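You operate a simulated robot arm through the tools that you are given. There is no shell and no other tool. Be economical: measure what you need, move in short steps, check, and stop when the job is done.

The job below is to be done with a simulated two-armed robot. You get a single attempt, and the scene is never put back.

JOB
Free the guard, carry it with both hands to the green square.
Fine: star knob loose, red lever at FREE; then rub the dust off the grey base's plate and put the thick blue cloth back. Drop, pinch and damage nothing, leave nothing switched on. What is to be rubbed or washed off counts as gone when no trace of it is left.

The check looks at the end state, three seconds after you hand in, the way a careful person would. Anything else that was tipped, shoved, dropped, spilled or broken makes it a failure. Flat cloth is picked up by pressing the open fingertips on it (5 to 10 N) and closing them slowly along it; thin cloth reads only 2 to 8 mm in the jaws.

ROBOT AND FRAMES
Two 7-joint arms with two-finger parallel grippers on one trunk, on a base that drives. Base frame: it is fixed to the floor where the robot stands at the start and does not move with it; the origin is under the middle of the robot, x ahead of it, y to its left, z up; the surface under the hand at the start is at about z = 720. Readings come in mm, degrees, newtons and seconds.
The left shoulder is at the start at [70, 163, 1145], the right one opposite. With the tool pointing down near the work surface each hand reaches from about 360 to 860 mm from the robot's upright axis, wherever it stands, measured 20 degrees to its own side. Places, roughly: black star knob [500, -100, 800]; green square [600, -600, 700]; grey guard base [600, 0, 700]; red clamp lever [500, 100, 800]. Payload 3.43 kg a hand.
The tool frame of a hand sits at the grasp point between the pads (the TCP): z along the fingers, y along the line on which they close. The tips reach 34 mm beyond it. The gripper opens to 128 mm. The fingers are 24 mm wide and 12 mm thick; the gripper's body (48 by 130 mm) begins 96 mm behind the TCP.
Orientation is told as [roll, pitch, yaw] about the base's x, y, z axes, in that order, counted from this pose: with the fingers straight down and closing along the base's y, the tool's x points along the base's -x, its y along +y and its z along -z.

CONTROLS
- The arms move only by the tool nudge_tool. It takes "left_targets", "right_targets" or both (then of equal length, played together; a hand with none holds still); each is a list of rows, each a list of 7 numbers: the closure, from 0 (fully open) to 1 (shut), then the shift along the base's x, y, z in units of 25 mm (1.0 is 25 mm), then the turn, a rotation vector about the base's x, y, z in units of 4 degrees (1.0 is 4 degrees). In form: [[fingers, tx, ty, tz, wx, wy, wz], ...]. A call has 1 to 20 rows; each row shifts and turns the commanded pose from where the row before left it. A call with a number of a shift or a turn outside -1 to 1 is refused whole. A row lasts 0.2 s, in which the tool goes at most 50 mm and 8.6 degrees; a call with a longer step from one row to the next is refused whole, and so is a gripper value outside its range. Where a pose cannot be reached the arm comes as near as it can. A force on the tool above 40 N (or 10 N above the force at the start of the call, whichever is more), or a blocked arm, ends the call early, and 0.2 s more pass. The fingers move at their own pace (about 153 mm/s each) and stop on an object; they squeeze with about 24 N. The grip force told is the motor's: it shows also when the fingers shut on nothing. Time passes only in rows, and 0.2 s behind the last, so rows that do not move let the fingers close. The reply holds the time, the measured pose of the TCP, the force on the tool along the base axes, the opening and the grip force, in the units named above and with some noise, with the torque about the TCP (base axes, N m) and any sound that the robot's microphone picked up.
- Cameras (640 x 400 px; columns grow to the right, rows downward): "scene" is now at [123.4, -36.1, 1361.8]; the picture's right is [-0.35, -0.94, 0.00], its down [-0.67, 0.25, -0.70] and it looks along [0.65, -0.24, -0.72] (base axes); focal length 248 px, centre (320, 200). "left" rides on the left gripper at [76, 11, -160] in its tool frame; the picture's right is [-0.15, 0.99, 0.00], its down [-0.88, -0.13, -0.46] and it looks along [-0.45, -0.07, 0.89] (tool axes); focal length 234 px, centre (320, 200). "right" rides on the right gripper at [76, -11, -160] in its tool frame; the picture's right is [0.15, 0.99, 0.00], its down [-0.88, 0.13, -0.46] and it looks along [-0.45, 0.07, 0.89] (tool axes); focal length 234 px, centre (320, 200). There is no depth. A picture from a camera that has moved, and an enlarged one, comes with that camera's place and axes in the base frame and with its lens. The place of the scene camera against the robot may be out by one fixed shift of up to 12 mm in any direction.
- get_image(camera): a new picture of that camera. The clock stands still meanwhile.
- raise_lower(by): slides the trunk up (or, below 0, down) by that many mm; the arms and the scene camera ride with it, the base frame stays. It gives what a move gives, with no picture.
- roll_base(legs): drives the robot by 1 to 6 legs, each [ahead, left, turn to the left] in mm, mm and degrees, along the robot's own axes; the way and the turn of a leg run together, so that a leg with both is an arc; at most 1500 mm and 180 degrees a leg. The arms and the cameras ride along, it lands a little off, and it stops where it bumps. It gives what a move gives.
- aim_head(pan, tilt): turns the head with the scene camera to pan (to the left, within 86 degrees either way) and tilt (down, from -29 to 69), counted from straight ahead of the robot. It gives what a move gives.
- close_up(camera, box): a new picture of the part [left, top, right, bottom] of that camera's present view, enlarged. The clock stands still meanwhile.
- finish_job(): hands the job in; it is judged then, once.

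Go step by step. Nothing tells you exact positions but the pictures and the camera data: compare them with the known pose of the tool, close in by small moves and look again before you grip or let go. The budget is 120 turns and 92 pictures, counting those below and the enlarged ones. Unless the task says otherwise, let go and move clear before handing in, and close with one line.

The tools are called after "Call:" as name(argument=value, ...) on one line, values as JSON. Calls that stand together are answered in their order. nudge_tool: Moves the arms, as the interface text tells. Its arguments: {"type":"object","properties":{"left_targets":{"type":"array","items":{"type":"array","items":{"type":"number"}}},"right_targets":{"type":"array","items":{"type":"array","items":{"type":"number"}}}},"required":[]} The other tools are called the same way: raise_lower (by) slides the trunk up or down; roll_base (legs) drives the base; aim_head (pan, tilt) turns the head that bears the scene camera; get_image (camera) takes a picture; close_up (camera, box) takes an enlarged picture of a part of a camera's view; finish_job () hands the job in.

At the start:

```text
time: 0.0
left_position: [590.7, 116.9, 1042.2]
left_orientation: [0.0, 0.0, 0.1]
left_contact_force: [0.9, 0.1, 0.3]
left_moment: [0.0, 0.02, 0.04]
left_finger_gap: 128.0
left_finger_force: 0.0
right_position: [569.3, -357.8, 1055.1]
right_orientation: [-0.1, 0.0, 0.0]
right_contact_force: [0.0, -0.2, -1.0]
right_moment: [0.01, -0.01, 0.0]
right_finger_gap: 127.9
right_finger_force: 0.1
trunk travel left (down, up): [-625.0, 315.0]
robot x, y, heading: [2.8, 0.4, 0.0]
head pan, tilt: [-20.4, 45.8]
```

scene: 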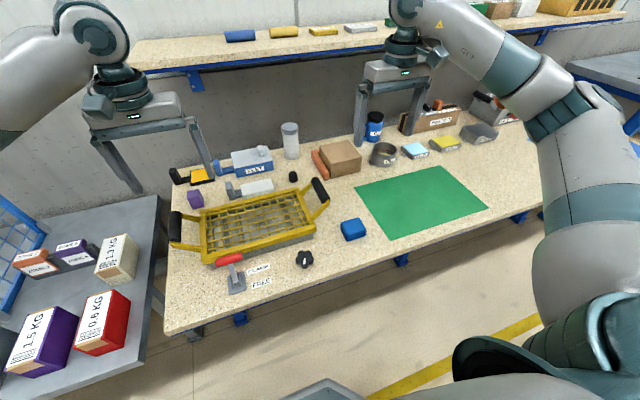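
right: 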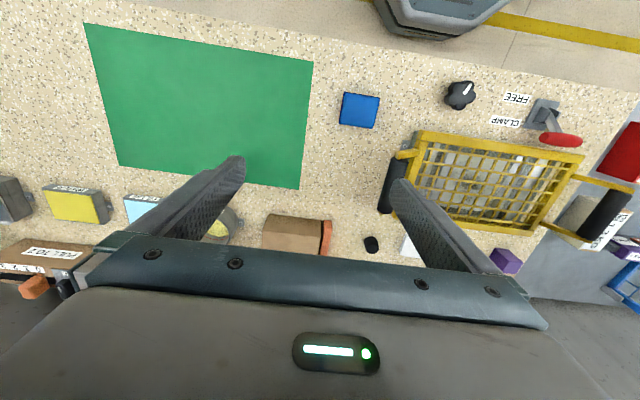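
left: 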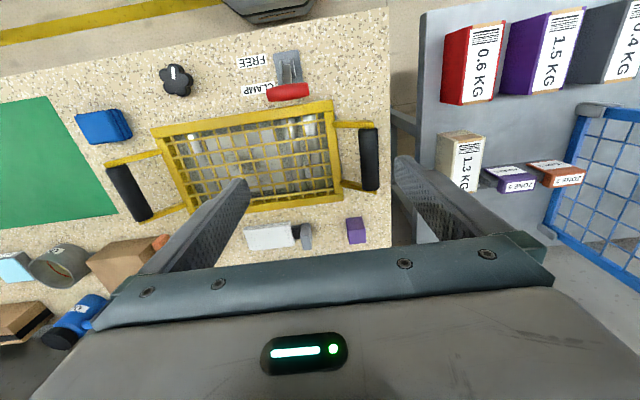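

I see the yellow guard on its grey base, the star knob and red lever in front of it, the blue cloth to its right and the green square beyond. First I'll look closer at the details.

Call:
close_up(camera="scene", box=[160, 140, 400, 300])

Call:
close_up(camera="left", box=[60, 30, 400, 250])

Call:
close_up(camera="right", box=[300, 60, 640, 280])

```text
2.50 times, centred on (280, 220) of scene
camera zoom: at [123.4, -36.1, 1361.8], right [-0.35, -0.94, 0.0], down [-0.67, 0.25, -0.7], along [0.65, -0.24, -0.72], focal length 619 px, centre (420, 150)
```

zoom: 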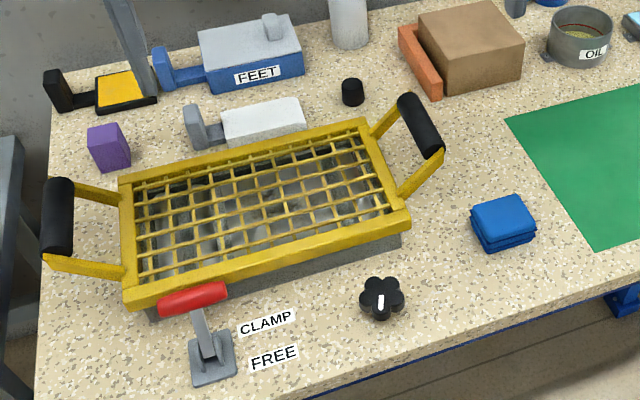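

```text
1.82 times, centred on (230, 140) of left
camera zoom: at [514.4, 129.2, 1202.2], right [0.15, 0.99, 0.0], down [0.88, -0.13, 0.46], along [0.45, -0.07, -0.89], focal length 426 px, centre (484, 309)
```

zoom: 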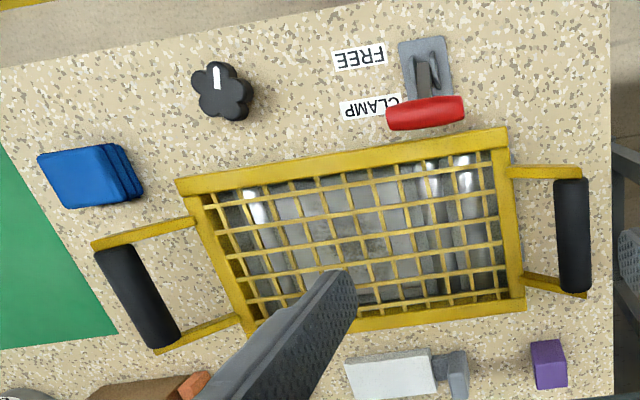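

```text
1.82 times, centred on (470, 170) of right
camera zoom: at [492.6, -370.0, 1215.6], right [-0.15, 0.99, 0.0], down [0.88, 0.13, 0.46], along [0.45, 0.07, -0.89], focal length 426 px, centre (47, 254)
```

zoom: 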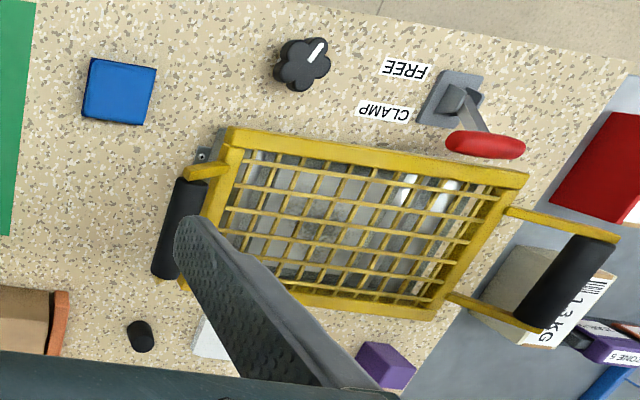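

Triangulating from the wrist views: knob ≈ (478,-115, top 754), lever grip ≈ (523,74,791), handles ≈ (636,187,842) and (635,-219,842). I'll bring the right hand above the knob.

Call:
nudge_tool(right_targets=[[0.3, -0.4, 1, -0.6, 0, 0, 0], [0.3, -0.4, 1, -0.6, 0, 0, 0], [0.3, -0.4, 1, -0.6, 0, 0, 0], [0.3, -0.4, 1, -0.6, 0, 0, 0], [0.3, -0.4, 1, -0.6, 0, 0, 0], [0.3, -0.4, 1, -0.6, 0, 0, 0], [0.3, -0.4, 1, -0.6, 0, 0, 0], [0.3, -0.4, 1, -0.6, 0, 0, 0], [0.3, -0.4, 1, -0.6, 0, 0, 0], [0.3, 0, 0.7, -0.6, 0, 0, 0], [0.3, 0, 0, 0, 0, 0, 0]])

Call:
get_image(camera="right")

Call:
close_up(camera="scene", box=[200, 220, 360, 320])

```text
time: 2.4
left_position: [590.7, 116.8, 1041.7]
left_orientation: [0.0, 0.0, 0.0]
left_contact_force: [-0.1, -0.3, -0.3]
left_moment: [0.01, 0.01, 0.01]
left_finger_gap: 128.0
left_finger_force: 0.1
right_position: [479.5, -114.5, 905.2]
right_orientation: [0.0, 0.0, 0.1]
right_contact_force: [-0.4, 0.3, 0.1]
right_moment: [0.01, -0.01, 0.01]
right_finger_gap: 89.5
right_finger_force: 0.1
trunk travel left (down, up): [-625.0, 315.0]
robot x, y, heading: [-1.4, 1.9, -0.2]
head pan, tilt: [-20.4, 45.8]
```

```text
85 pictures are left
camera right: at [403.2, -126.1, 1065.1], right [-0.15, 0.99, 0.0], down [0.88, 0.13, 0.46], along [0.45, 0.07, -0.89], focal length 234 px, centre (320, 200)
```

right: 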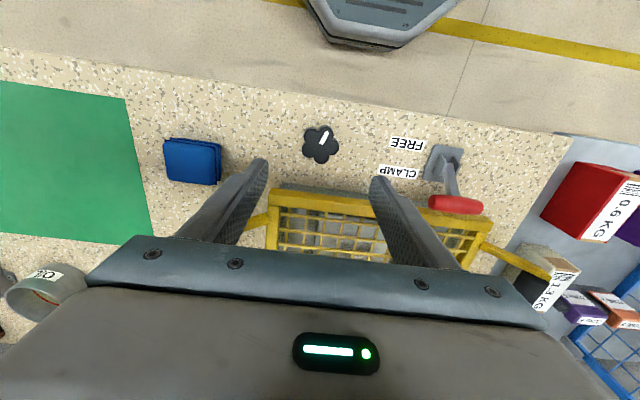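

```text
4.00 times, centred on (280, 270) of scene
camera zoom: at [123.2, -36.4, 1361.8], right [-0.35, -0.94, 0.0], down [-0.67, 0.25, -0.7], along [0.65, -0.24, -0.72], focal length 990 px, centre (480, -80)
```

zoom: 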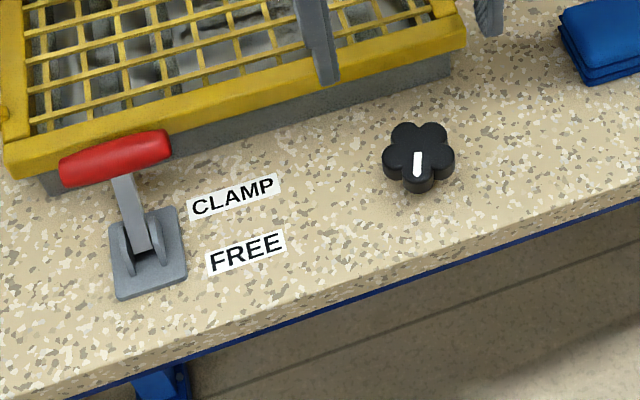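

The knob sits at (478,-113), five lobes, mark toward the robot; the fingers closing along y will fit one lobe against a gap. I descend and close on it.

Call:
nudge_tool(right_targets=[[0.3, -0.04, 0.06, -1, 0, 0, 0], [0.3, 0, 0, -1, 0, 0, 0], [0.3, 0, 0, -1, 0, 0, 0], [0.3, 0, 0, -1, 0, 0, 0], [0.3, 0, 0, -0.8, 0, 0, 0], [0.3, 0, 0, -0.4, 0, 0, 0], [0.3, 0, 0, -0.4, 0, 0, 0], [0.3, 0, 0, 0, 0, 0, 0]])

Call:
get_image(camera="right")

Call:
close_up(camera="scene", box=[200, 220, 360, 320])

```text
time: 4.2
left_position: [590.6, 117.5, 1043.1]
left_orientation: [0.1, 0.0, 0.0]
left_contact_force: [0.9, -0.4, -0.4]
left_moment: [0.03, -0.01, -0.02]
left_finger_gap: 128.2
left_finger_force: 0.1
right_position: [478.0, -113.9, 766.8]
right_orientation: [0.0, 0.0, 0.0]
right_contact_force: [1.0, -0.7, 0.6]
right_moment: [-0.02, 0.03, -0.01]
right_finger_gap: 89.5
right_finger_force: 0.1
trunk travel left (down, up): [-625.0, 315.0]
robot x, y, heading: [0.8, -4.2, -0.1]
head pan, tilt: [-20.4, 45.8]
```

```text
83 pictures are left
camera right: at [401.5, -126.2, 926.3], right [-0.15, 0.99, 0.0], down [0.88, 0.13, 0.46], along [0.45, 0.07, -0.89], focal length 234 px, centre (320, 200)
```

right: 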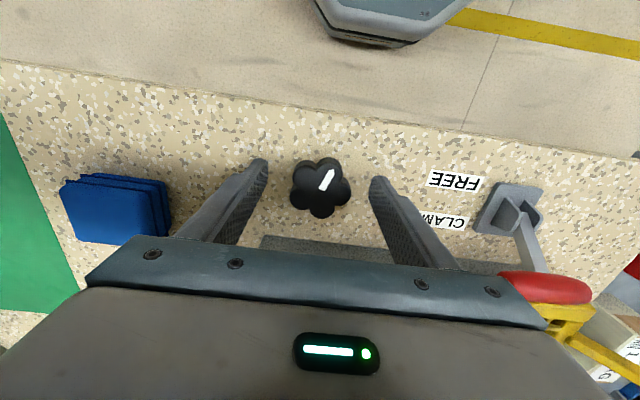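

```text
4.00 times, centred on (280, 270) of scene
camera zoom: at [123.4, -36.0, 1361.8], right [-0.35, -0.94, 0.0], down [-0.67, 0.25, -0.7], along [0.65, -0.24, -0.72], focal length 990 px, centre (480, -80)
```

zoom: 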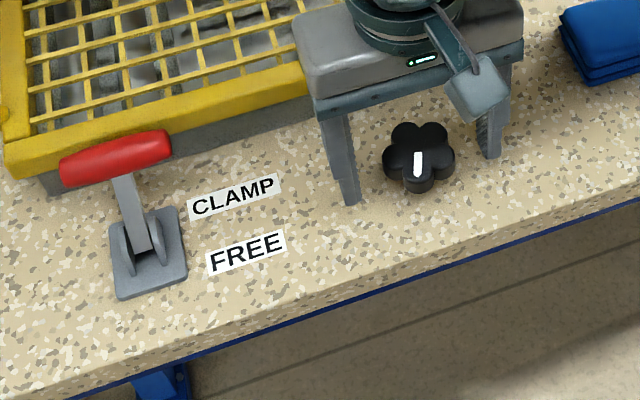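

The knob is centred between the fingers. I close on it and turn counter-clockwise in small steps.

Call:
nudge_tool(right_targets=[[0.5, 0, 0, 0, 0, 0, 0], [0.7, 0, 0, 0, 0, 0, 0], [1, 0, 0, 0, 0, 0, 0], [1, 0, 0, 0, 0, 0, 0], [1, 0, 0, 0, 0, 0, 0.5], [1, 0, 0, 0, 0, 0, 1], [1, 0, 0, 0, 0, 0, 1], [1, 0, 0, 0, 0, 0, 1], [1, 0, 0, 0, 0, 0, 1]])

Call:
get_image(camera="right")

```text
time: 6.2
left_position: [589.3, 116.5, 1042.8]
left_orientation: [0.0, 0.0, -0.1]
left_contact_force: [-0.6, -0.8, 1.2]
left_moment: [0.03, -0.02, 0.0]
left_finger_gap: 128.1
left_finger_force: 0.0
right_position: [478.4, -114.8, 766.7]
right_orientation: [-0.2, -0.1, 18.0]
right_contact_force: [0.2, -9.1, 12.2]
right_moment: [-0.16, 0.88, -0.01]
right_finger_gap: 44.9
right_finger_force: 45.1
trunk travel left (down, up): [-625.0, 315.0]
robot x, y, heading: [-3.0, -1.3, 0.1]
head pan, tilt: [-20.4, 45.8]
```

```text
81 pictures are left
camera right: at [408.6, -149.6, 926.3], right [-0.45, 0.9, 0.0], down [0.8, 0.4, 0.46], along [0.41, 0.2, -0.89], focal length 234 px, centre (320, 200)
```

right: 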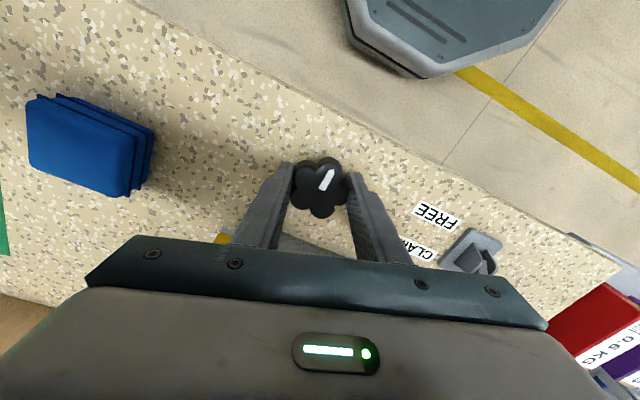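

The knob turns with the hand almost without torque. I keep turning counter-clockwise.

Call:
nudge_tool(right_targets=[[1, 0, 0, 0.02, 0, 0, 1], [1, 0, 0, 0, 0, 0, 1], [1, 0, 0, 0, 0, 0, 1], [1, 0, 0, 0, 0, 0, 1], [1, 0, 0, 0, 0, 0, 1], [1, 0, 0, 0, 0, 0, 1], [1, 0, 0, 0, 0, 0, 1], [1, 0, 0, 0, 0, 0, 1], [1, 0, 0, 0, 0, 0, 1], [1, 0, 0, 0, 0, 0, 1]])

```text
time: 8.4
left_position: [591.3, 116.2, 1042.3]
left_orientation: [0.2, -0.1, 0.0]
left_contact_force: [-0.4, 0.2, -0.8]
left_moment: [0.0, -0.06, 0.01]
left_finger_gap: 128.0
left_finger_force: 0.1
right_position: [480.4, -116.6, 766.9]
right_orientation: [0.0, -0.1, 58.0]
right_contact_force: [14.6, -20.2, 16.0]
right_moment: [-0.53, -0.14, -0.1]
right_finger_gap: 45.0
right_finger_force: 45.2
trunk travel left (down, up): [-625.0, 315.0]
robot x, y, heading: [2.0, 2.9, -0.1]
head pan, tilt: [-20.4, 45.8]
```

Side force builds up as the hand is slightly off the axis; I open the fingers and look how far the knob has come.

Call:
nudge_tool(right_targets=[[0.5, 0, 0, 0, 0, 0, 0], [0.4, 0, 0, 0, 0, 0, 0], [0.4, 0, 0, 0, 0, 0, 0]])

Call:
get_image(camera="right")

Call:
close_up(camera="scene", box=[200, 220, 360, 320])

```text
time: 9.2
left_position: [591.0, 119.1, 1041.4]
left_orientation: [0.0, 0.1, 0.0]
left_contact_force: [-0.7, 0.2, 0.6]
left_moment: [0.0, 0.0, 0.0]
left_finger_gap: 128.0
left_finger_force: 0.0
right_position: [478.3, -113.3, 765.6]
right_orientation: [0.1, 0.0, 58.0]
right_contact_force: [0.1, -0.4, 0.1]
right_moment: [0.01, -0.02, 0.0]
right_finger_gap: 76.9
right_finger_force: 0.1
trunk travel left (down, up): [-625.0, 315.0]
robot x, y, heading: [4.5, -3.3, 0.0]
head pan, tilt: [-20.4, 45.8]
```

```text
80 pictures are left
camera right: at [446.3, -184.5, 926.3], right [-0.92, 0.4, 0.0], down [0.36, 0.82, 0.46], along [0.18, 0.42, -0.89], focal length 234 px, centre (320, 200)
```

right: 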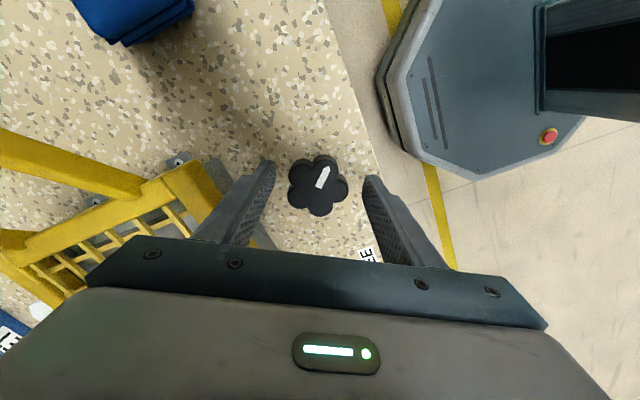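

```text
4.00 times, centred on (280, 270) of scene
camera zoom: at [123.2, -35.7, 1361.8], right [-0.35, -0.94, 0.0], down [-0.67, 0.25, -0.7], along [0.65, -0.24, -0.72], focal length 990 px, centre (480, -80)
```

zoom: 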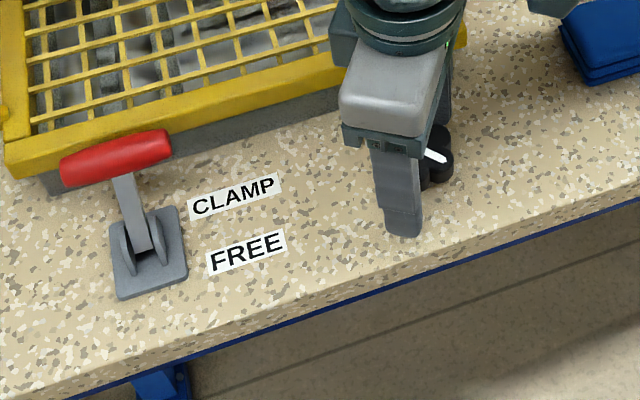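

The knob has turned ~58° and its axis is at (478,-114.5). I'll wind the open hand back 144° (lobe symmetry) and turn further.

Call:
nudge_tool(right_targets=[[0.5, 0, -0.04, 0, 0, 0, -1], [0.5, 0, 0, 0, 0, 0, -1], [0.5, 0, 0, 0, 0, 0, -1], [0.5, 0, 0, 0, 0, 0, -1], [0.5, 0, 0, 0, 0, 0, -1], [0.5, 0, 0, 0, 0, 0, -1], [0.5, 0, 0, 0, 0, 0, -1], [0.5, 0, 0, 0, 0, 0, -1], [0.5, 0, 0, 0, 0, 0, -1], [0.5, 0, 0, 0, 0, 0, -1], [0.5, 0, 0, 0, 0, 0, -1], [0.5, 0, 0, 0, 0, 0, -1], [0.5, 0, 0, 0, 0, 0, -1], [0.5, 0, 0, 0, 0, 0, -1], [0.5, 0, 0, 0, 0, 0, -1], [0.5, 0, 0, 0, 0, 0, -1], [0.5, 0, 0, 0, 0, 0, -1], [0.5, 0, 0, 0, 0, 0, -1]])

Call:
nudge_tool(right_targets=[[0.5, 0, 0, 0, 0, 0, -1], [0.5, 0, 0, 0, 0, 0, -1], [0.5, 0, 0, 0, 0, 0, -1], [0.5, 0, 0, 0, 0, 0, -1], [0.5, 0, 0, 0, 0, 0, -1], [0.5, 0, 0, 0, 0, 0, -1], [0.5, 0, 0, 0, 0, 0, -1], [0.5, 0, 0, 0, 0, 0, -1], [0.5, 0, 0, 0, 0, 0, -1], [0.5, 0, 0, 0, 0, 0, -1], [0.5, 0, 0, 0, 0, 0, -1], [0.5, 0, 0, 0, 0, 0, -1], [0.5, 0, 0, 0, 0, 0, -1], [0.5, 0, 0, 0, 0, 0, -1], [0.5, 0, 0, 0, 0, 0, -1], [0.5, 0, 0, 0, 0, 0, -1], [0.5, 0, 0, 0, 0, 0, -1], [0.5, 0, 0, 0, 0, 0, -1]])

Call:
get_image(camera="right")

```text
time: 13.0
left_position: [590.8, 117.4, 1042.0]
left_orientation: [0.0, 0.0, 0.0]
left_contact_force: [0.0, -0.1, 0.0]
left_moment: [0.0, 0.03, 0.0]
left_finger_gap: 127.8
left_finger_force: 0.1
right_position: [478.1, -116.2, 766.2]
right_orientation: [0.0, 0.0, -14.1]
right_contact_force: [1.0, -0.1, -0.7]
right_moment: [0.02, 0.03, -0.01]
right_finger_gap: 64.0
right_finger_force: 0.0
trunk travel left (down, up): [-625.0, 315.0]
robot x, y, heading: [2.1, -0.2, -0.0]
head pan, tilt: [-20.4, 45.8]
```

```text
time: 16.8
left_position: [591.4, 116.5, 1042.5]
left_orientation: [0.0, 0.0, -0.1]
left_contact_force: [-0.5, -1.0, -0.1]
left_moment: [0.01, -0.04, 0.05]
left_finger_gap: 128.0
left_finger_force: 0.1
right_position: [477.7, -115.0, 767.4]
right_orientation: [0.0, 0.0, -86.1]
right_contact_force: [-0.4, 0.0, -0.8]
right_moment: [-0.02, 0.03, 0.02]
right_finger_gap: 63.9
right_finger_force: 0.1
trunk travel left (down, up): [-625.0, 315.0]
robot x, y, heading: [-3.1, -0.8, 0.1]
head pan, tilt: [-20.4, 45.8]
```

```text
78 pictures are left
camera right: at [460.9, -40.5, 926.2], right [0.98, 0.21, 0.0], down [0.19, -0.87, 0.46], along [0.1, -0.44, -0.89], focal length 234 px, centre (320, 200)
```

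right: 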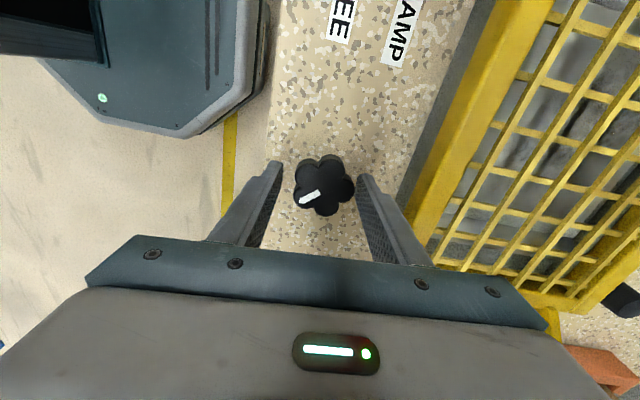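

Well placed. Closing and turning counter-clockwise again.

Call:
nudge_tool(right_targets=[[0.6, 0.06, 0.02, 0, 0, 0, 0], [1, 0, 0, 0, 0, 0, 0], [1, 0, 0, 0, 0, 0, 0], [1, 0, 0, 0, 0, 0, 1], [1, 0, 0, 0, 0, 0, 1], [1, 0, 0, 0, 0, 0, 1], [1, 0, 0, 0, 0, 0, 1], [1, 0, 0, 0, 0, 0, 1], [1, 0, 0, 0, 0, 0, 1], [1, 0, 0, 0, 0, 0, 1], [1, 0, 0, 0, 0, 0, 1], [1, 0, 0, 0, 0, 0, 1], [1, 0, 0, 0, 0, 0, 1], [1, 0, 0, 0, 0, 0, 1], [1, 0, 0, 0, 0, 0, 1]])

```text
time: 20.0
left_position: [590.2, 118.4, 1040.9]
left_orientation: [0.1, 0.1, 0.0]
left_contact_force: [0.4, -0.7, -0.4]
left_moment: [-0.01, -0.03, 0.01]
left_finger_gap: 128.0
left_finger_force: 0.1
right_position: [479.8, -114.2, 765.8]
right_orientation: [-0.1, 0.0, -37.9]
right_contact_force: [7.9, 7.0, -4.7]
right_moment: [-0.32, -0.05, -0.02]
right_finger_gap: 45.1
right_finger_force: 45.2
trunk travel left (down, up): [-625.0, 315.0]
robot x, y, heading: [0.8, 3.5, -0.1]
head pan, tilt: [-20.4, 45.8]
```

Call:
nudge_tool(right_targets=[[1, 0, 0, 0, 0, 0, 1], [1, 0, 0, 0, 0, 0, 1], [1, 0, 0, 0, 0, 0, 1], [1, 0, 0, 0, 0, 0, 1], [1, 0, 0, 0, 0, 0, 1], [1, 0, 0, 0, 0, 0, 1], [1, 0, 0, 0, 0, 0, 1], [1, 0, 0, 0, 0, 0, 1], [1, 0, 0, 0, 0, 0, 1], [1, 0, 0, 0, 0, 0, 1], [1, 0, 0, 0, 0, 0, 1], [1, 0, 0, 0, 0, 0, 1], [1, 0, 0, 0, 0, 0, 1], [1, 0, 0, 0, 0, 0, 1], [1, 0, 0, 0, 0, 0, 1], [1, 0, 0, 0, 0, 0, 1], [1, 0, 0, 0, 0, 0, 1]])

Call:
get_image(camera="right")

```text
time: 23.6
left_position: [591.1, 117.7, 1041.4]
left_orientation: [0.0, 0.2, 0.0]
left_contact_force: [0.4, 0.7, 0.3]
left_moment: [-0.01, -0.01, -0.01]
left_finger_gap: 127.9
left_finger_force: 0.1
right_position: [481.0, -114.6, 766.7]
right_orientation: [0.0, 0.0, 30.1]
right_contact_force: [8.5, 3.5, 1.5]
right_moment: [0.13, -0.12, -0.02]
right_finger_gap: 45.5
right_finger_force: 45.0
trunk travel left (down, up): [-625.0, 315.0]
robot x, y, heading: [1.8, 1.1, 0.2]
head pan, tilt: [-20.4, 45.8]
```

```text
77 pictures are left
camera right: at [419.5, -162.7, 925.8], right [-0.62, 0.78, 0.0], down [0.7, 0.55, 0.46], along [0.36, 0.28, -0.89], focal length 234 px, centre (320, 200)
```

right: 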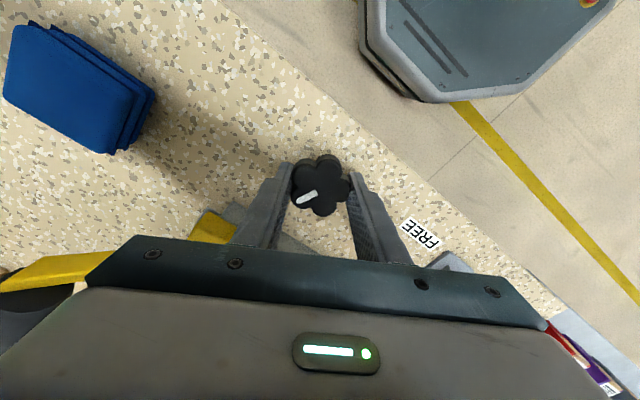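

Call:
nudge_tool(right_targets=[[1, 0, 0, 0, 0, 0, 1], [1, 0, 0, 0, 0, 0, 1], [1, 0, 0, 0, 0, 0, 1], [1, 0, 0, 0, 0, 0, 1], [1, 0, 0, 0, 0, 0, 1], [1, 0, 0, 0, 0, 0, 1], [1, 0, 0, 0, 0, 0, 1], [1, 0, 0, 0, 0, 0, 1], [1, 0, 0, 0, 0, 0, 1], [1, 0, 0, 0, 0, 0, 1], [1, 0, 0, 0, 0, 0, 1], [1, 0, 0, 0, 0, 0, 1], [1, 0, 0, 0, 0, 0, 1], [1, 0, 0, 0, 0, 0, 0]])

Call:
get_image(camera="right")

```text
time: 26.6
left_position: [591.2, 118.8, 1040.7]
left_orientation: [0.0, 0.1, 0.1]
left_contact_force: [0.3, 0.0, 0.0]
left_moment: [0.02, 0.01, 0.01]
left_finger_gap: 128.1
left_finger_force: 0.1
right_position: [479.4, -113.7, 764.6]
right_orientation: [0.1, 0.1, 82.0]
right_contact_force: [9.4, -5.0, -2.9]
right_moment: [-0.93, -0.09, -0.82]
right_finger_gap: 45.0
right_finger_force: 45.0
trunk travel left (down, up): [-625.0, 315.0]
robot x, y, heading: [-0.4, 0.8, -0.2]
head pan, tilt: [-20.4, 45.8]
```

```text
76 pictures are left
camera right: at [480.3, -191.8, 925.2], right [-1.0, -0.01, 0.0], down [-0.01, 0.89, 0.46], along [-0.01, 0.46, -0.89], focal length 234 px, centre (320, 200)
```

right: 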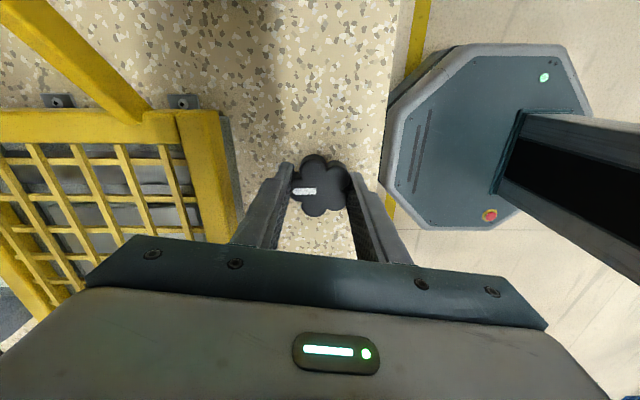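

The knob slipped against a torque of 0.8 Nm: it is at its loose end stop (~210°). I release and lift the right hand away, and bring the left hand above the lever, turned -90°.

Call:
nudge_tool(right_targets=[[0.6, 0, 0, 0, 0, 0, 0], [0.4, 0, 0, 0, 0, 0, 0], [0.4, 0, 0, 1, 0, 0, 0], [0.4, 0, 0, 1, 0, 0, 0], [0.4, 0, 0, 1, 0, 0, -1], [0.4, 0, 0, 1, 0, 0, -1], [0.4, 0, 0, 1, 0, 0, -1], [0.4, 0, 0, 1, 0, 0, -1], [0.4, 0, -1, 1, 0, 0, -1], [0.4, 0, -1, 1, 0, 0, -1], [0.4, 0, -1, 0, 0, 0, -1], [0.4, 0, -1, 0, 0, 0, -1], [0.4, 0, -1, 0, 0, 0, -1], [0.4, 0, -1, 0, 0, 0, -1], [0.4, 0, -1, 0, 0, 0, -1], [0.4, 0, -1, 0, 0, 0, -1], [0.4, 0, 0, 0, 0, 0, -1], [0.4, 0, 0, 0, 0, 0, -1], [0.4, 0, 0, 0, 0, 0, -1], [0.4, 0, 0, 0, 0, 0, -1]], left_targets=[[0.4, 0, 0, 0, 0, 0, -1], [0.4, 0, 0, 0, 0, 0, -1], [0.4, 0, 0, 0, 0, 0, -1], [0.4, 0, 0, 0, 0, 0, -1], [0.4, 0, 0, 0, 0, 0, -1], [0.4, 0, 0, 0, 0, 0, -1], [0.4, 0, 0, 0, 0, 0, -1], [0.4, 0, 0, 0, 0, 0, -1], [0.4, 0, 0, 0, 0, 0, -1], [0.4, 0, 0, 0, 0, 0, -1], [0.4, -0.3, -0.2, -0.5, 0, 0, -1], [0.4, -0.3, -0.2, -0.5, 0, 0, -1], [0.4, -0.3, -0.2, -0.5, 0, 0, -1], [0.4, -0.3, -0.2, -0.5, 0, 0, -1], [0.4, -0.3, -0.2, -0.5, 0, 0, -1], [0.4, -0.3, -0.2, -0.5, 0, 0, -1], [0.4, -0.3, -0.2, -0.5, 0, 0, -1], [0.4, -0.3, -0.2, -0.5, 0, 0, -1], [0.4, -0.3, -0.1, -0.5, 0, 0, -1], [0.4, 0, 0, -0.5, 0, 0, -1]])

Call:
nudge_tool(left_targets=[[0.4, 0, 0, -0.5, 0, 0, -1], [0.4, 0, 0, -0.5, 0, 0, -1], [0.4, 0, 0, 0, 0, 0, -0.5], [0.4, 0, 0, 0, 0, 0, 0]])

Call:
get_image(camera="left")

Call:
close_up(camera="scene", box=[180, 200, 340, 300])

```text
time: 30.8
left_position: [522.0, 74.8, 916.2]
left_orientation: [-0.1, -0.1, -80.0]
left_contact_force: [0.6, 0.2, -0.3]
left_moment: [0.02, 0.03, 0.02]
left_finger_gap: 76.8
left_finger_force: 0.1
right_position: [479.0, -315.0, 966.3]
right_orientation: [0.0, 0.0, 17.9]
right_contact_force: [-0.5, 0.4, -0.3]
right_moment: [0.03, -0.04, 0.0]
right_finger_gap: 77.0
right_finger_force: 0.1
trunk travel left (down, up): [-625.0, 315.0]
robot x, y, heading: [-0.6, -0.4, 0.1]
head pan, tilt: [-20.4, 45.8]
```

```text
time: 31.8
left_position: [522.5, 75.6, 890.8]
left_orientation: [0.0, 0.0, -90.1]
left_contact_force: [0.6, 0.0, -0.1]
left_moment: [-0.03, -0.03, 0.01]
left_finger_gap: 76.8
left_finger_force: 0.0
right_position: [479.9, -314.1, 966.6]
right_orientation: [0.0, 0.0, 18.0]
right_contact_force: [0.1, -0.3, 0.4]
right_moment: [0.0, 0.02, -0.01]
right_finger_gap: 76.8
right_finger_force: 0.0
trunk travel left (down, up): [-625.0, 315.0]
robot x, y, heading: [0.4, -1.9, 0.2]
head pan, tilt: [-20.4, 45.8]
```

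```text
75 pictures are left
camera left: at [533.4, 151.5, 1052.1], right [0.99, -0.15, 0.0], down [-0.13, -0.88, 0.46], along [-0.07, -0.45, -0.89], focal length 234 px, centre (320, 200)
```

left: 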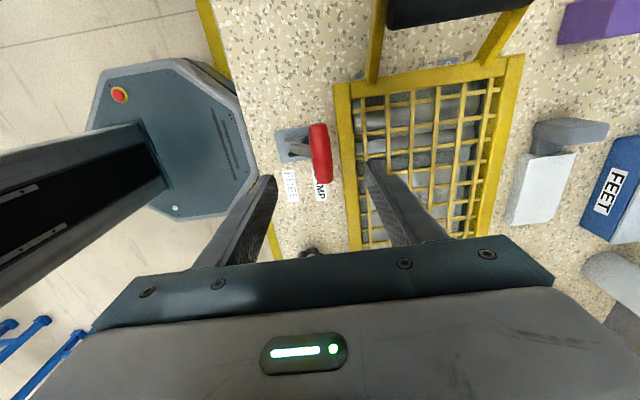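

```text
4.00 times, centred on (260, 250) of scene
camera zoom: at [123.5, -36.1, 1361.8], right [-0.35, -0.94, 0.0], down [-0.67, 0.25, -0.7], along [0.65, -0.24, -0.72], focal length 990 px, centre (560, 0)
```

zoom: 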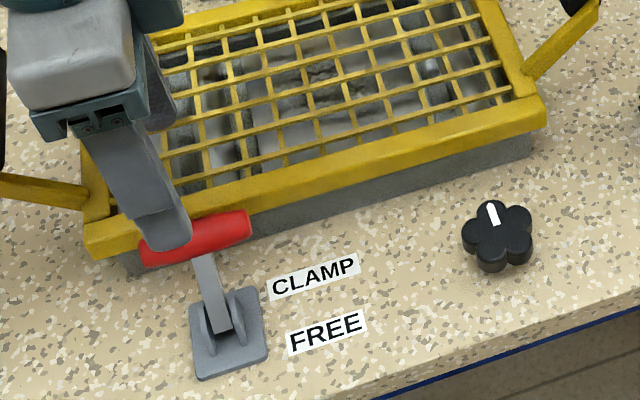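

The knob's mark now points away: loose. The lever bar is centred at (523,76,791) near the guard's rail (front x≈548, top z≈785), so I'll straddle its left half from above with narrow fingers, tips just above the rail.

Call:
nudge_tool(left_targets=[[0.656, 0, 0.37, -0.35, 0, 0, 0], [0.656, 0, 0.37, -0.55, 0, 0, 0], [0.656, 0, 0, -0.6, 0, 0, 0], [0.656, 0, 0, -0.6, 0, 0, 0], [0.656, 0, 0, -0.5, 0, 0, 0], [0.656, 0, 0, 0, 0, 0, 0]])

Call:
close_up(camera="left", box=[200, 50, 440, 260])

Call:
close_up(camera="scene", box=[180, 200, 340, 300])

```text
time: 33.2
left_position: [522.6, 94.1, 827.7]
left_orientation: [0.0, 0.1, -90.1]
left_contact_force: [-0.3, 0.6, -0.9]
left_moment: [-0.01, -0.02, 0.02]
left_finger_gap: 43.9
left_finger_force: 0.1
right_position: [479.1, -314.7, 966.0]
right_orientation: [0.0, 0.0, 18.0]
right_contact_force: [0.6, 0.3, 0.4]
right_moment: [-0.01, -0.02, 0.02]
right_finger_gap: 76.9
right_finger_force: 0.0
trunk travel left (down, up): [-625.0, 315.0]
robot x, y, heading: [3.2, 0.7, -0.0]
head pan, tilt: [-20.4, 45.8]
```

```text
1.90 times, centred on (320, 155) of left
camera zoom: at [533.5, 170.5, 988.4], right [0.99, -0.15, 0.0], down [-0.13, -0.88, 0.46], along [-0.07, -0.45, -0.89], focal length 446 px, centre (320, 286)
```

zoom: 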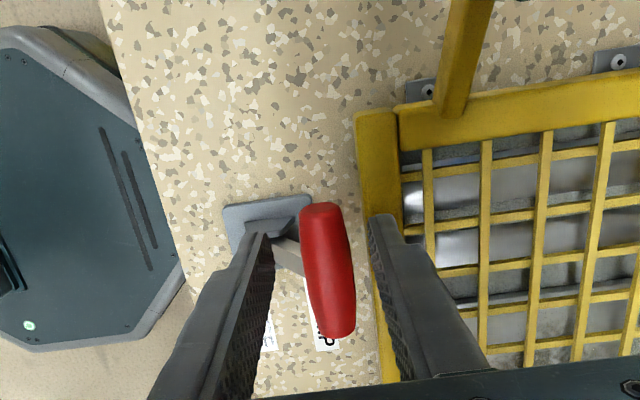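

```text
4.00 times, centred on (260, 250) of scene
camera zoom: at [123.3, -36.2, 1361.8], right [-0.35, -0.94, 0.0], down [-0.67, 0.25, -0.7], along [0.65, -0.24, -0.72], focal length 990 px, centre (560, 0)
```

zoom: 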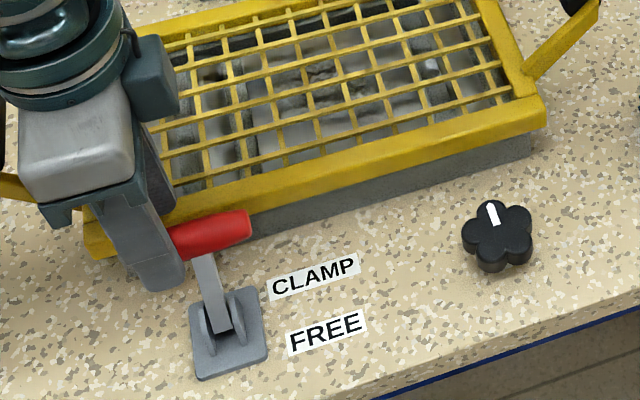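

The fingers straddle the bar. I lower a few mm and push it toward the robot along its arc.

Call:
nudge_tool(left_targets=[[0.656, 0, 0, -0.16, 0, 0, 0], [0.656, -0.3, 0, 0, 0, 0, 0], [0.656, -0.3, 0, 0.1, 0, 0, 0], [0.656, -0.3, 0, 0.12, 0, 0, 0], [0.656, -0.3, 0, 0.12, 0, 0, 0], [0.656, 0, 0, 0, 0, 0, 0]])

Call:
close_up(camera="left", box=[200, 50, 440, 260])

Call:
close_up(camera="scene", box=[180, 200, 340, 300])

```text
time: 34.6
left_position: [492.0, 94.1, 831.5]
left_orientation: [-0.1, 0.0, -90.0]
left_contact_force: [1.9, 0.1, 1.1]
left_moment: [0.01, -0.11, -0.04]
left_finger_gap: 45.0
left_finger_force: 1.8
right_position: [478.6, -313.5, 966.4]
right_orientation: [0.0, 0.0, 18.0]
right_contact_force: [0.6, -0.5, 0.4]
right_moment: [0.01, -0.01, 0.01]
right_finger_gap: 76.8
right_finger_force: 0.2
trunk travel left (down, up): [-625.0, 315.0]
robot x, y, heading: [-0.4, -2.2, 0.0]
head pan, tilt: [-20.4, 45.8]
```

```text
1.90 times, centred on (320, 155) of left
camera zoom: at [504.3, 170.3, 991.3], right [0.99, -0.15, 0.0], down [-0.13, -0.88, 0.46], along [-0.07, -0.45, -0.89], focal length 446 px, centre (320, 286)
```

zoom: 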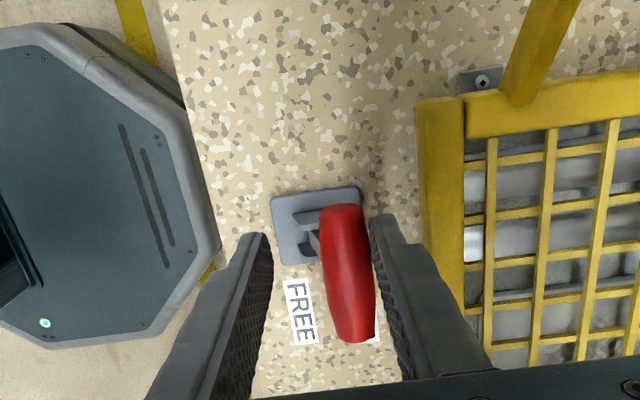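

```text
4.00 times, centred on (260, 250) of scene
camera zoom: at [123.6, -36.2, 1361.8], right [-0.35, -0.94, 0.0], down [-0.67, 0.25, -0.7], along [0.65, -0.24, -0.72], focal length 990 px, centre (560, 0)
```

zoom: 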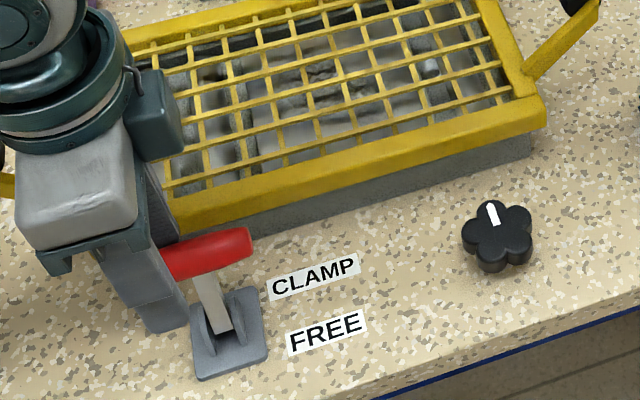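

The lever follows lightly; I continue along the arc toward FREE.

Call:
nudge_tool(left_targets=[[0.656, -0.3, 0, 0.04, 0, 0, 0], [0.656, -0.3, 0, 0, 0, 0, 0], [0.656, -0.3, 0, 0, 0, 0, 0], [0.656, -0.3, 0, -0.05, 0, 0, 0], [0.656, -0.3, 0, -0.1, 0, 0, 0], [0.656, -0.3, 0, -0.15, 0, 0, 0], [0.656, -0.3, 0, -0.2, 0, 0, 0], [0.656, -0.3, 0, -0.25, 0, 0, 0], [0.656, 0, 0, 0, 0, 0, 0]])

Call:
close_up(camera="left", box=[200, 50, 440, 260])

Call:
close_up(camera="scene", box=[180, 200, 340, 300])

```text
time: 36.6
left_position: [436.7, 92.9, 813.1]
left_orientation: [0.2, 0.0, -89.8]
left_contact_force: [27.9, 0.4, 13.0]
left_moment: [0.0, -1.1, -0.09]
left_finger_gap: 59.6
left_finger_force: 14.8
right_position: [481.1, -314.1, 965.7]
right_orientation: [0.1, 0.1, 18.0]
right_contact_force: [0.0, 0.0, 0.1]
right_moment: [0.0, -0.03, -0.01]
right_finger_gap: 76.7
right_finger_force: 0.1
trunk travel left (down, up): [-625.0, 315.0]
robot x, y, heading: [-1.6, 2.0, -0.0]
head pan, tilt: [-20.4, 45.8]
```

```text
1.90 times, centred on (320, 155) of left
camera zoom: at [446.7, 169.4, 974.3], right [0.99, -0.14, 0.0], down [-0.13, -0.88, 0.46], along [-0.06, -0.45, -0.89], focal length 446 px, centre (320, 286)
```

zoom: 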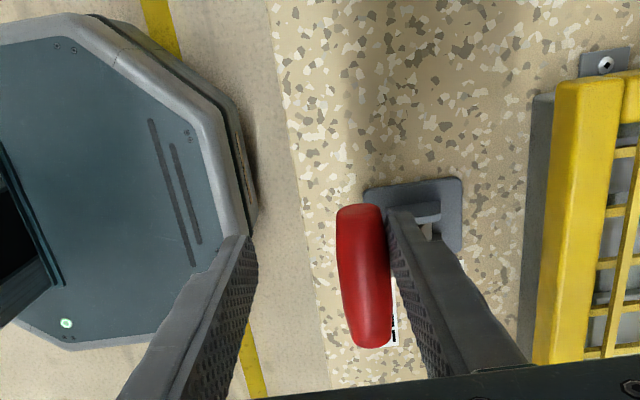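

```text
4.00 times, centred on (260, 250) of scene
camera zoom: at [126.1, -36.4, 1361.7], right [-0.35, -0.94, 0.0], down [-0.67, 0.25, -0.7], along [0.65, -0.24, -0.72], focal length 990 px, centre (560, 0)
```

zoom: 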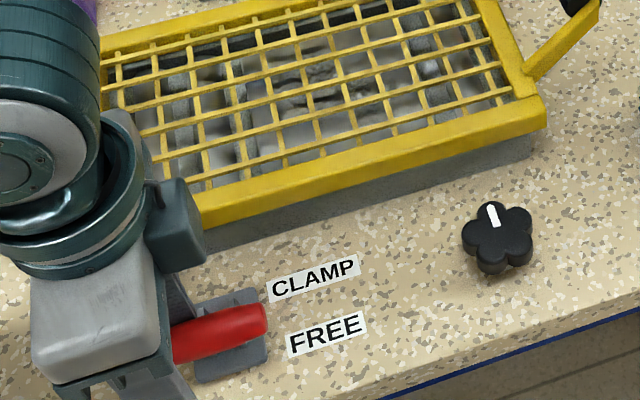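

The force rose to 28 N with the bar beside FREE: the end stop. I back off, lift and look.

Call:
nudge_tool(left_targets=[[0.5, 0.35, 0, 0, 0, 0, 0], [0.5, 0, 0, 0.5, 0, 0, 0], [0.5, 0, 0, 1, 0, 0, 0], [0.5, 0, 0, 1, 0, 0, 0], [0.5, 0, 0, 1, 0, 0, 0], [0.5, 0, 0.5, 1, 0, 0, 0], [0.5, 0, 1, 1, 0, 0, 0], [0.5, 0, 1, 1, 0, 0, 0], [0.5, 0, 1, 0, 0, 0, 0]])

Call:
close_up(camera="scene", box=[160, 190, 360, 315])

Call:
get_image(camera="left")

```text
time: 38.6
left_position: [441.2, 181.1, 976.7]
left_orientation: [0.0, -0.1, -90.0]
left_contact_force: [0.0, -0.4, 0.5]
left_moment: [-0.02, -0.01, 0.01]
left_finger_gap: 64.1
left_finger_force: 0.2
right_position: [478.7, -313.0, 967.4]
right_orientation: [0.0, 0.0, 18.0]
right_contact_force: [-0.6, 0.3, 0.7]
right_moment: [-0.01, 0.0, -0.02]
right_finger_gap: 76.8
right_finger_force: 0.0
trunk travel left (down, up): [-625.0, 315.0]
robot x, y, heading: [3.4, -1.5, 0.2]
head pan, tilt: [-20.4, 45.8]
```

```text
3.20 times, centred on (260, 252) of scene
camera zoom: at [123.1, -34.7, 1361.9], right [-0.35, -0.94, 0.0], down [-0.67, 0.25, -0.7], along [0.65, -0.24, -0.72], focal length 792 px, centre (512, 32)
```

zoom: 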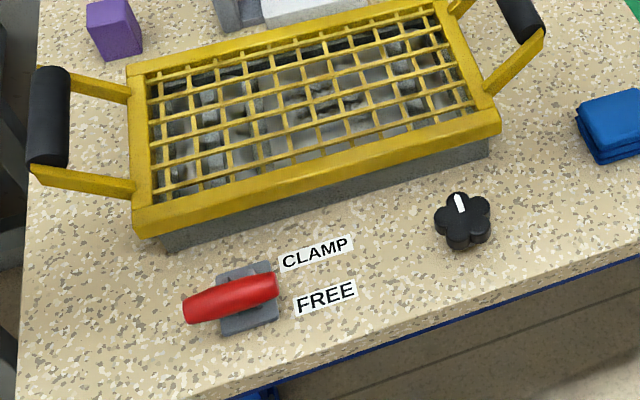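

```text
66 pictures are left
camera left: at [452.3, 258.8, 1135.8], right [0.99, -0.15, 0.0], down [-0.13, -0.88, 0.46], along [-0.07, -0.45, -0.89], focal length 234 px, centre (320, 200)
```

left: 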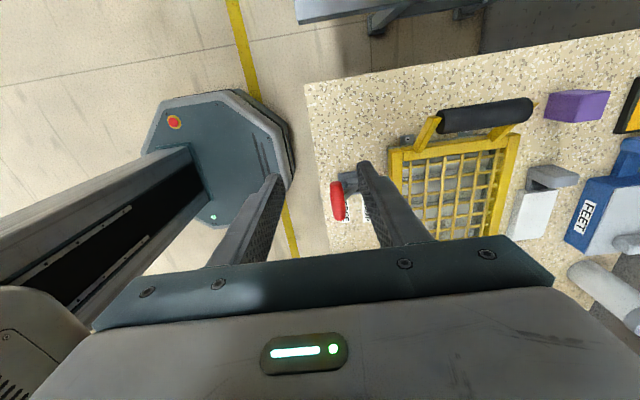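

Lever rests at FREE. Now both hands go above the guard's handles, unturned.

Call:
nudge_tool(left_targets=[[0.4, 0.39, 0, 0, 0, 0, 1], [0.4, 0.39, 0, 0, 0, 0, 1], [0.4, 0.39, 0, 0, 0, 0, 1], [0.4, 0.39, 0, 0, 0, 0, 1], [0.4, 0.39, 0, 0, 0, 0, 1], [0.4, 0.39, 0, 0, 0, 0, 1], [0.4, 0.39, 0, 0, 0, 0, 1], [0.4, 0.39, 0, 0, 0, 0, 1], [0.4, 0.39, 0, 0, 0, 0, 1], [0.4, 0.39, 0, 0, 0, 0, 1], [0.4, 0.39, 0, 0, 0, 0, 1], [0.4, 0.39, 0, 0, 0, 0, 1], [0.4, 0.39, 0, 0, 0, 0, 1], [0.4, 0.39, 0, 0, 0, 0, 1], [0.4, 0.39, 0, 0, 0, 0, 1], [0.4, 0.39, 0, 0, 0, 0, 1], [0.4, 0.39, 0, -0.5, 0, 0, 1], [0.4, 0.39, 0.1, -0.5, 0, 0, 1], [0.4, 0.39, 0.1, -0.5, 0, 0, 1], [0.4, 0.4, 0.1, -0.4, 0, 0, 1]], right_targets=[[0.4, 0.4, 0.24, 0, 0, 0, -1], [0.4, 0.4, 0.24, 0, 0, 0, -1], [0.4, 0.4, 0.24, 0, 0, 0, -1], [0.4, 0.4, 0.24, 0, 0, 0, -1], [0.4, 0.4, 0.24, 0, 0, 0, -0.5], [0.4, 0.4, 0.24, 0, 0, 0, 0], [0.4, 0.4, 0.24, 0, 0, 0, 0], [0.4, 0.4, 0.24, 0, 0, 0, 0], [0.4, 0.4, 0.24, 0, 0, 0, 0], [0.4, 0.4, 0.24, 0, 0, 0, 0], [0.4, 0.4, 0.24, 0, 0, 0, 0], [0.4, 0.4, 0.24, 0, 0, 0, 0], [0.4, 0.4, 0.24, 0, 0, 0, 0], [0.4, 0.4, 0.24, 0, 0, 0, 0], [0.4, 0.4, 0.24, 0, 0, 0, 0], [0.4, 0.3, 0.16, 0, 0, 0, 0], [0.4, 0, 0, -0.5, 0, 0, 0], [0.4, 0, 0, -0.5, 0, 0, 0], [0.4, 0, 0, -0.5, 0, 0, 0], [0.4, 0, 0, 0, 0, 0, 0]])

Call:
nudge_tool(left_targets=[[0.4, 0, 0, 0, 0, 0, 1], [0.4, 0, 0, 0, 0, 0, 1], [0.4, 0, 0, 0, 0, 0, 0.5], [0.4, 0, 0, 0, 0, 0, 0]])

Call:
get_image(camera="left")

Call:
get_image(camera="right")

Call:
get_image(camera="scene")

```text
time: 42.8
left_position: [640.0, 187.1, 927.8]
left_orientation: [-0.1, 0.1, -9.9]
left_contact_force: [0.7, 0.8, 0.8]
left_moment: [0.0, -0.02, 0.01]
left_finger_gap: 77.0
left_finger_force: 0.1
right_position: [638.5, -221.4, 930.7]
right_orientation: [0.0, -0.1, -0.1]
right_contact_force: [-0.2, 0.0, 0.5]
right_moment: [-0.01, 0.0, 0.0]
right_finger_gap: 76.8
right_finger_force: 0.0
trunk travel left (down, up): [-625.0, 315.0]
robot x, y, heading: [1.0, -3.1, 0.1]
head pan, tilt: [-20.4, 45.8]
```

```text
time: 43.8
left_position: [638.2, 188.3, 928.7]
left_orientation: [-0.1, 0.0, -0.1]
left_contact_force: [-0.5, 0.4, -0.1]
left_moment: [0.0, 0.03, -0.01]
left_finger_gap: 76.8
left_finger_force: 0.0
right_position: [638.4, -220.4, 930.2]
right_orientation: [0.0, 0.0, 0.0]
right_contact_force: [-0.4, 0.0, 0.3]
right_moment: [-0.01, 0.01, 0.01]
right_finger_gap: 76.8
right_finger_force: 0.0
trunk travel left (down, up): [-625.0, 315.0]
robot x, y, heading: [-1.5, 2.2, 0.2]
head pan, tilt: [-20.4, 45.8]
```

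```text
65 pictures are left
camera left: at [562.4, 200.1, 1088.9], right [0.15, 0.99, 0.0], down [0.88, -0.13, 0.46], along [0.45, -0.07, -0.89], focal length 234 px, centre (320, 200)
```

left: 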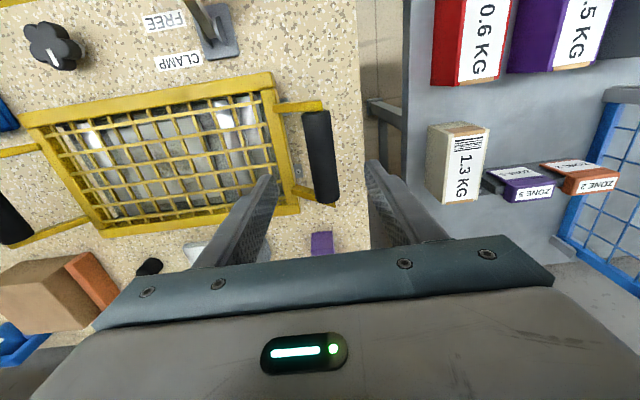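

```text
64 pictures are left
camera right: at [561.7, -232.8, 1089.9], right [-0.15, 0.99, 0.0], down [0.88, 0.13, 0.46], along [0.45, 0.07, -0.89], focal length 234 px, centre (320, 200)
```

right: 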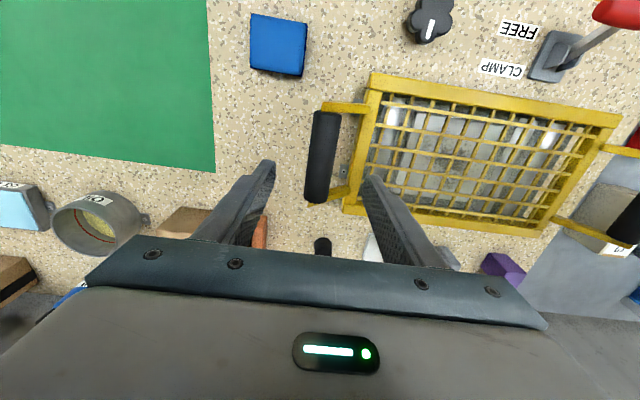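

```text
63 pictures are left
camera scene: at [123.5, -36.1, 1361.8], right [-0.35, -0.94, 0.0], down [-0.67, 0.25, -0.7], along [0.65, -0.24, -0.72], focal length 248 px, centre (320, 200)
```

scene: 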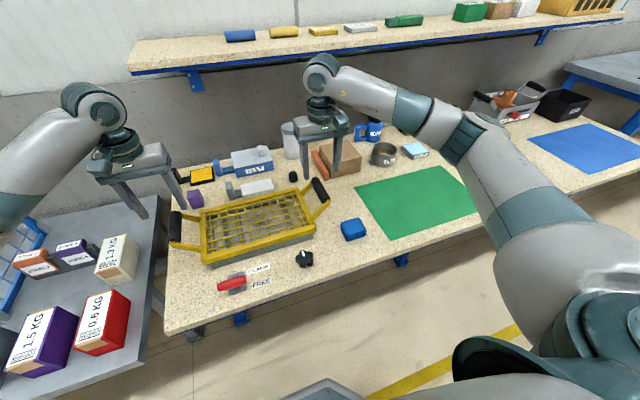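

Both handles are centred between the fingers (bars ~29 mm, z≈842). I descend together and check before closing.

Call:
nudge_tool(left_targets=[[0.45, -0.15, 0, -0.8, 0, 0, 0], [0.45, 0, 0, -0.8, 0, 0, 0], [0.45, 0, 0, -0.8, 0, 0, 0], [0.45, 0, 0, -0.6, 0, 0, 0], [0.45, 0, 0, -0.4, 0, 0, 0], [0.45, 0, 0, 0, 0, 0, 0]], right_targets=[[0.45, -0.15, 0, -0.8, 0, 0, 0], [0.45, 0, 0, -0.8, 0, 0, 0], [0.45, 0, 0, -0.8, 0, 0, 0], [0.45, 0, 0, -0.6, 0, 0, 0], [0.45, 0, 0, -0.45, 0, 0, 0], [0.45, 0, 0, 0, 0, 0, 0]])

Call:
get_image(camera="left")

Call:
get_image(camera="right")

```text
time: 45.2
left_position: [633.3, 186.8, 845.7]
left_orientation: [-0.1, 0.0, 0.0]
left_contact_force: [1.2, 1.1, -0.8]
left_moment: [-0.03, 0.01, 0.0]
left_finger_gap: 70.5
left_finger_force: 0.1
right_position: [632.9, -220.8, 843.1]
right_orientation: [0.0, 0.0, 0.0]
right_contact_force: [0.1, 0.5, -0.5]
right_moment: [0.01, -0.02, -0.01]
right_finger_gap: 70.4
right_finger_force: 0.1
trunk travel left (down, up): [-625.0, 315.0]
robot x, y, heading: [0.9, -4.0, 0.1]
head pan, tilt: [-20.4, 45.8]
```

```text
62 pictures are left
camera left: at [557.3, 199.3, 1005.0], right [0.15, 0.99, 0.0], down [0.88, -0.13, 0.46], along [0.45, -0.07, -0.89], focal length 234 px, centre (320, 200)
```

left: 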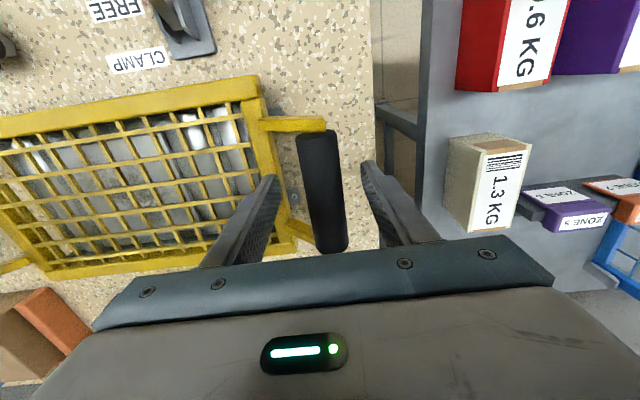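

```text
61 pictures are left
camera right: at [556.0, -232.3, 1002.6], right [-0.15, 0.99, 0.0], down [0.88, 0.13, 0.46], along [0.45, 0.07, -0.89], focal length 234 px, centre (320, 200)
```

right: 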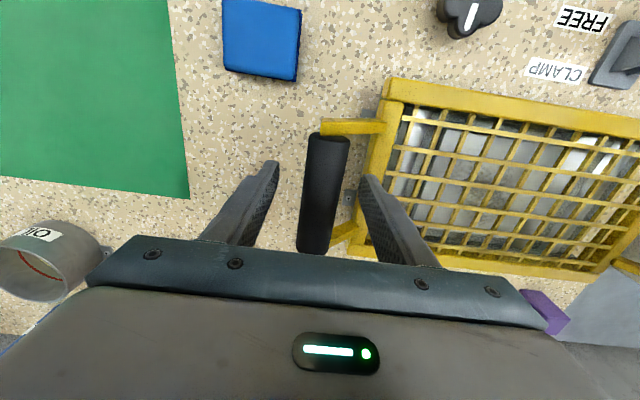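

Both bars sit between the pads. I close both hands.

Call:
nudge_tool(left_targets=[[0.6, 0, 0, 0, 0, 0, 0], [0.7, 0, 0, 0, 0, 0, 0], [0.8, 0, 0, 0, 0, 0, 0], [1, 0, 0, 0, 0, 0, 0], [1, 0, 0, 0, 0, 0, 0]], right_targets=[[0.6, 0, 0, 0, 0, 0, 0], [0.7, 0, 0, 0, 0, 0, 0], [0.8, 0, 0, 0, 0, 0, 0], [1, 0, 0, 0, 0, 0, 0], [1, 0, 0, 0, 0, 0, 0]])

```text
time: 46.4
left_position: [633.9, 189.7, 844.9]
left_orientation: [0.1, 0.1, 0.1]
left_contact_force: [-0.3, 11.2, 0.1]
left_moment: [0.23, 0.13, -0.65]
left_finger_gap: 29.4
left_finger_force: 23.5
right_position: [631.9, -220.5, 843.9]
right_orientation: [-0.1, 0.0, -0.1]
right_contact_force: [-1.9, -11.3, 2.5]
right_moment: [-0.02, -0.02, 0.67]
right_finger_gap: 29.5
right_finger_force: 24.4
trunk travel left (down, up): [-625.0, 315.0]
robot x, y, heading: [-0.4, -2.3, 0.1]
head pan, tilt: [-20.4, 45.8]
```

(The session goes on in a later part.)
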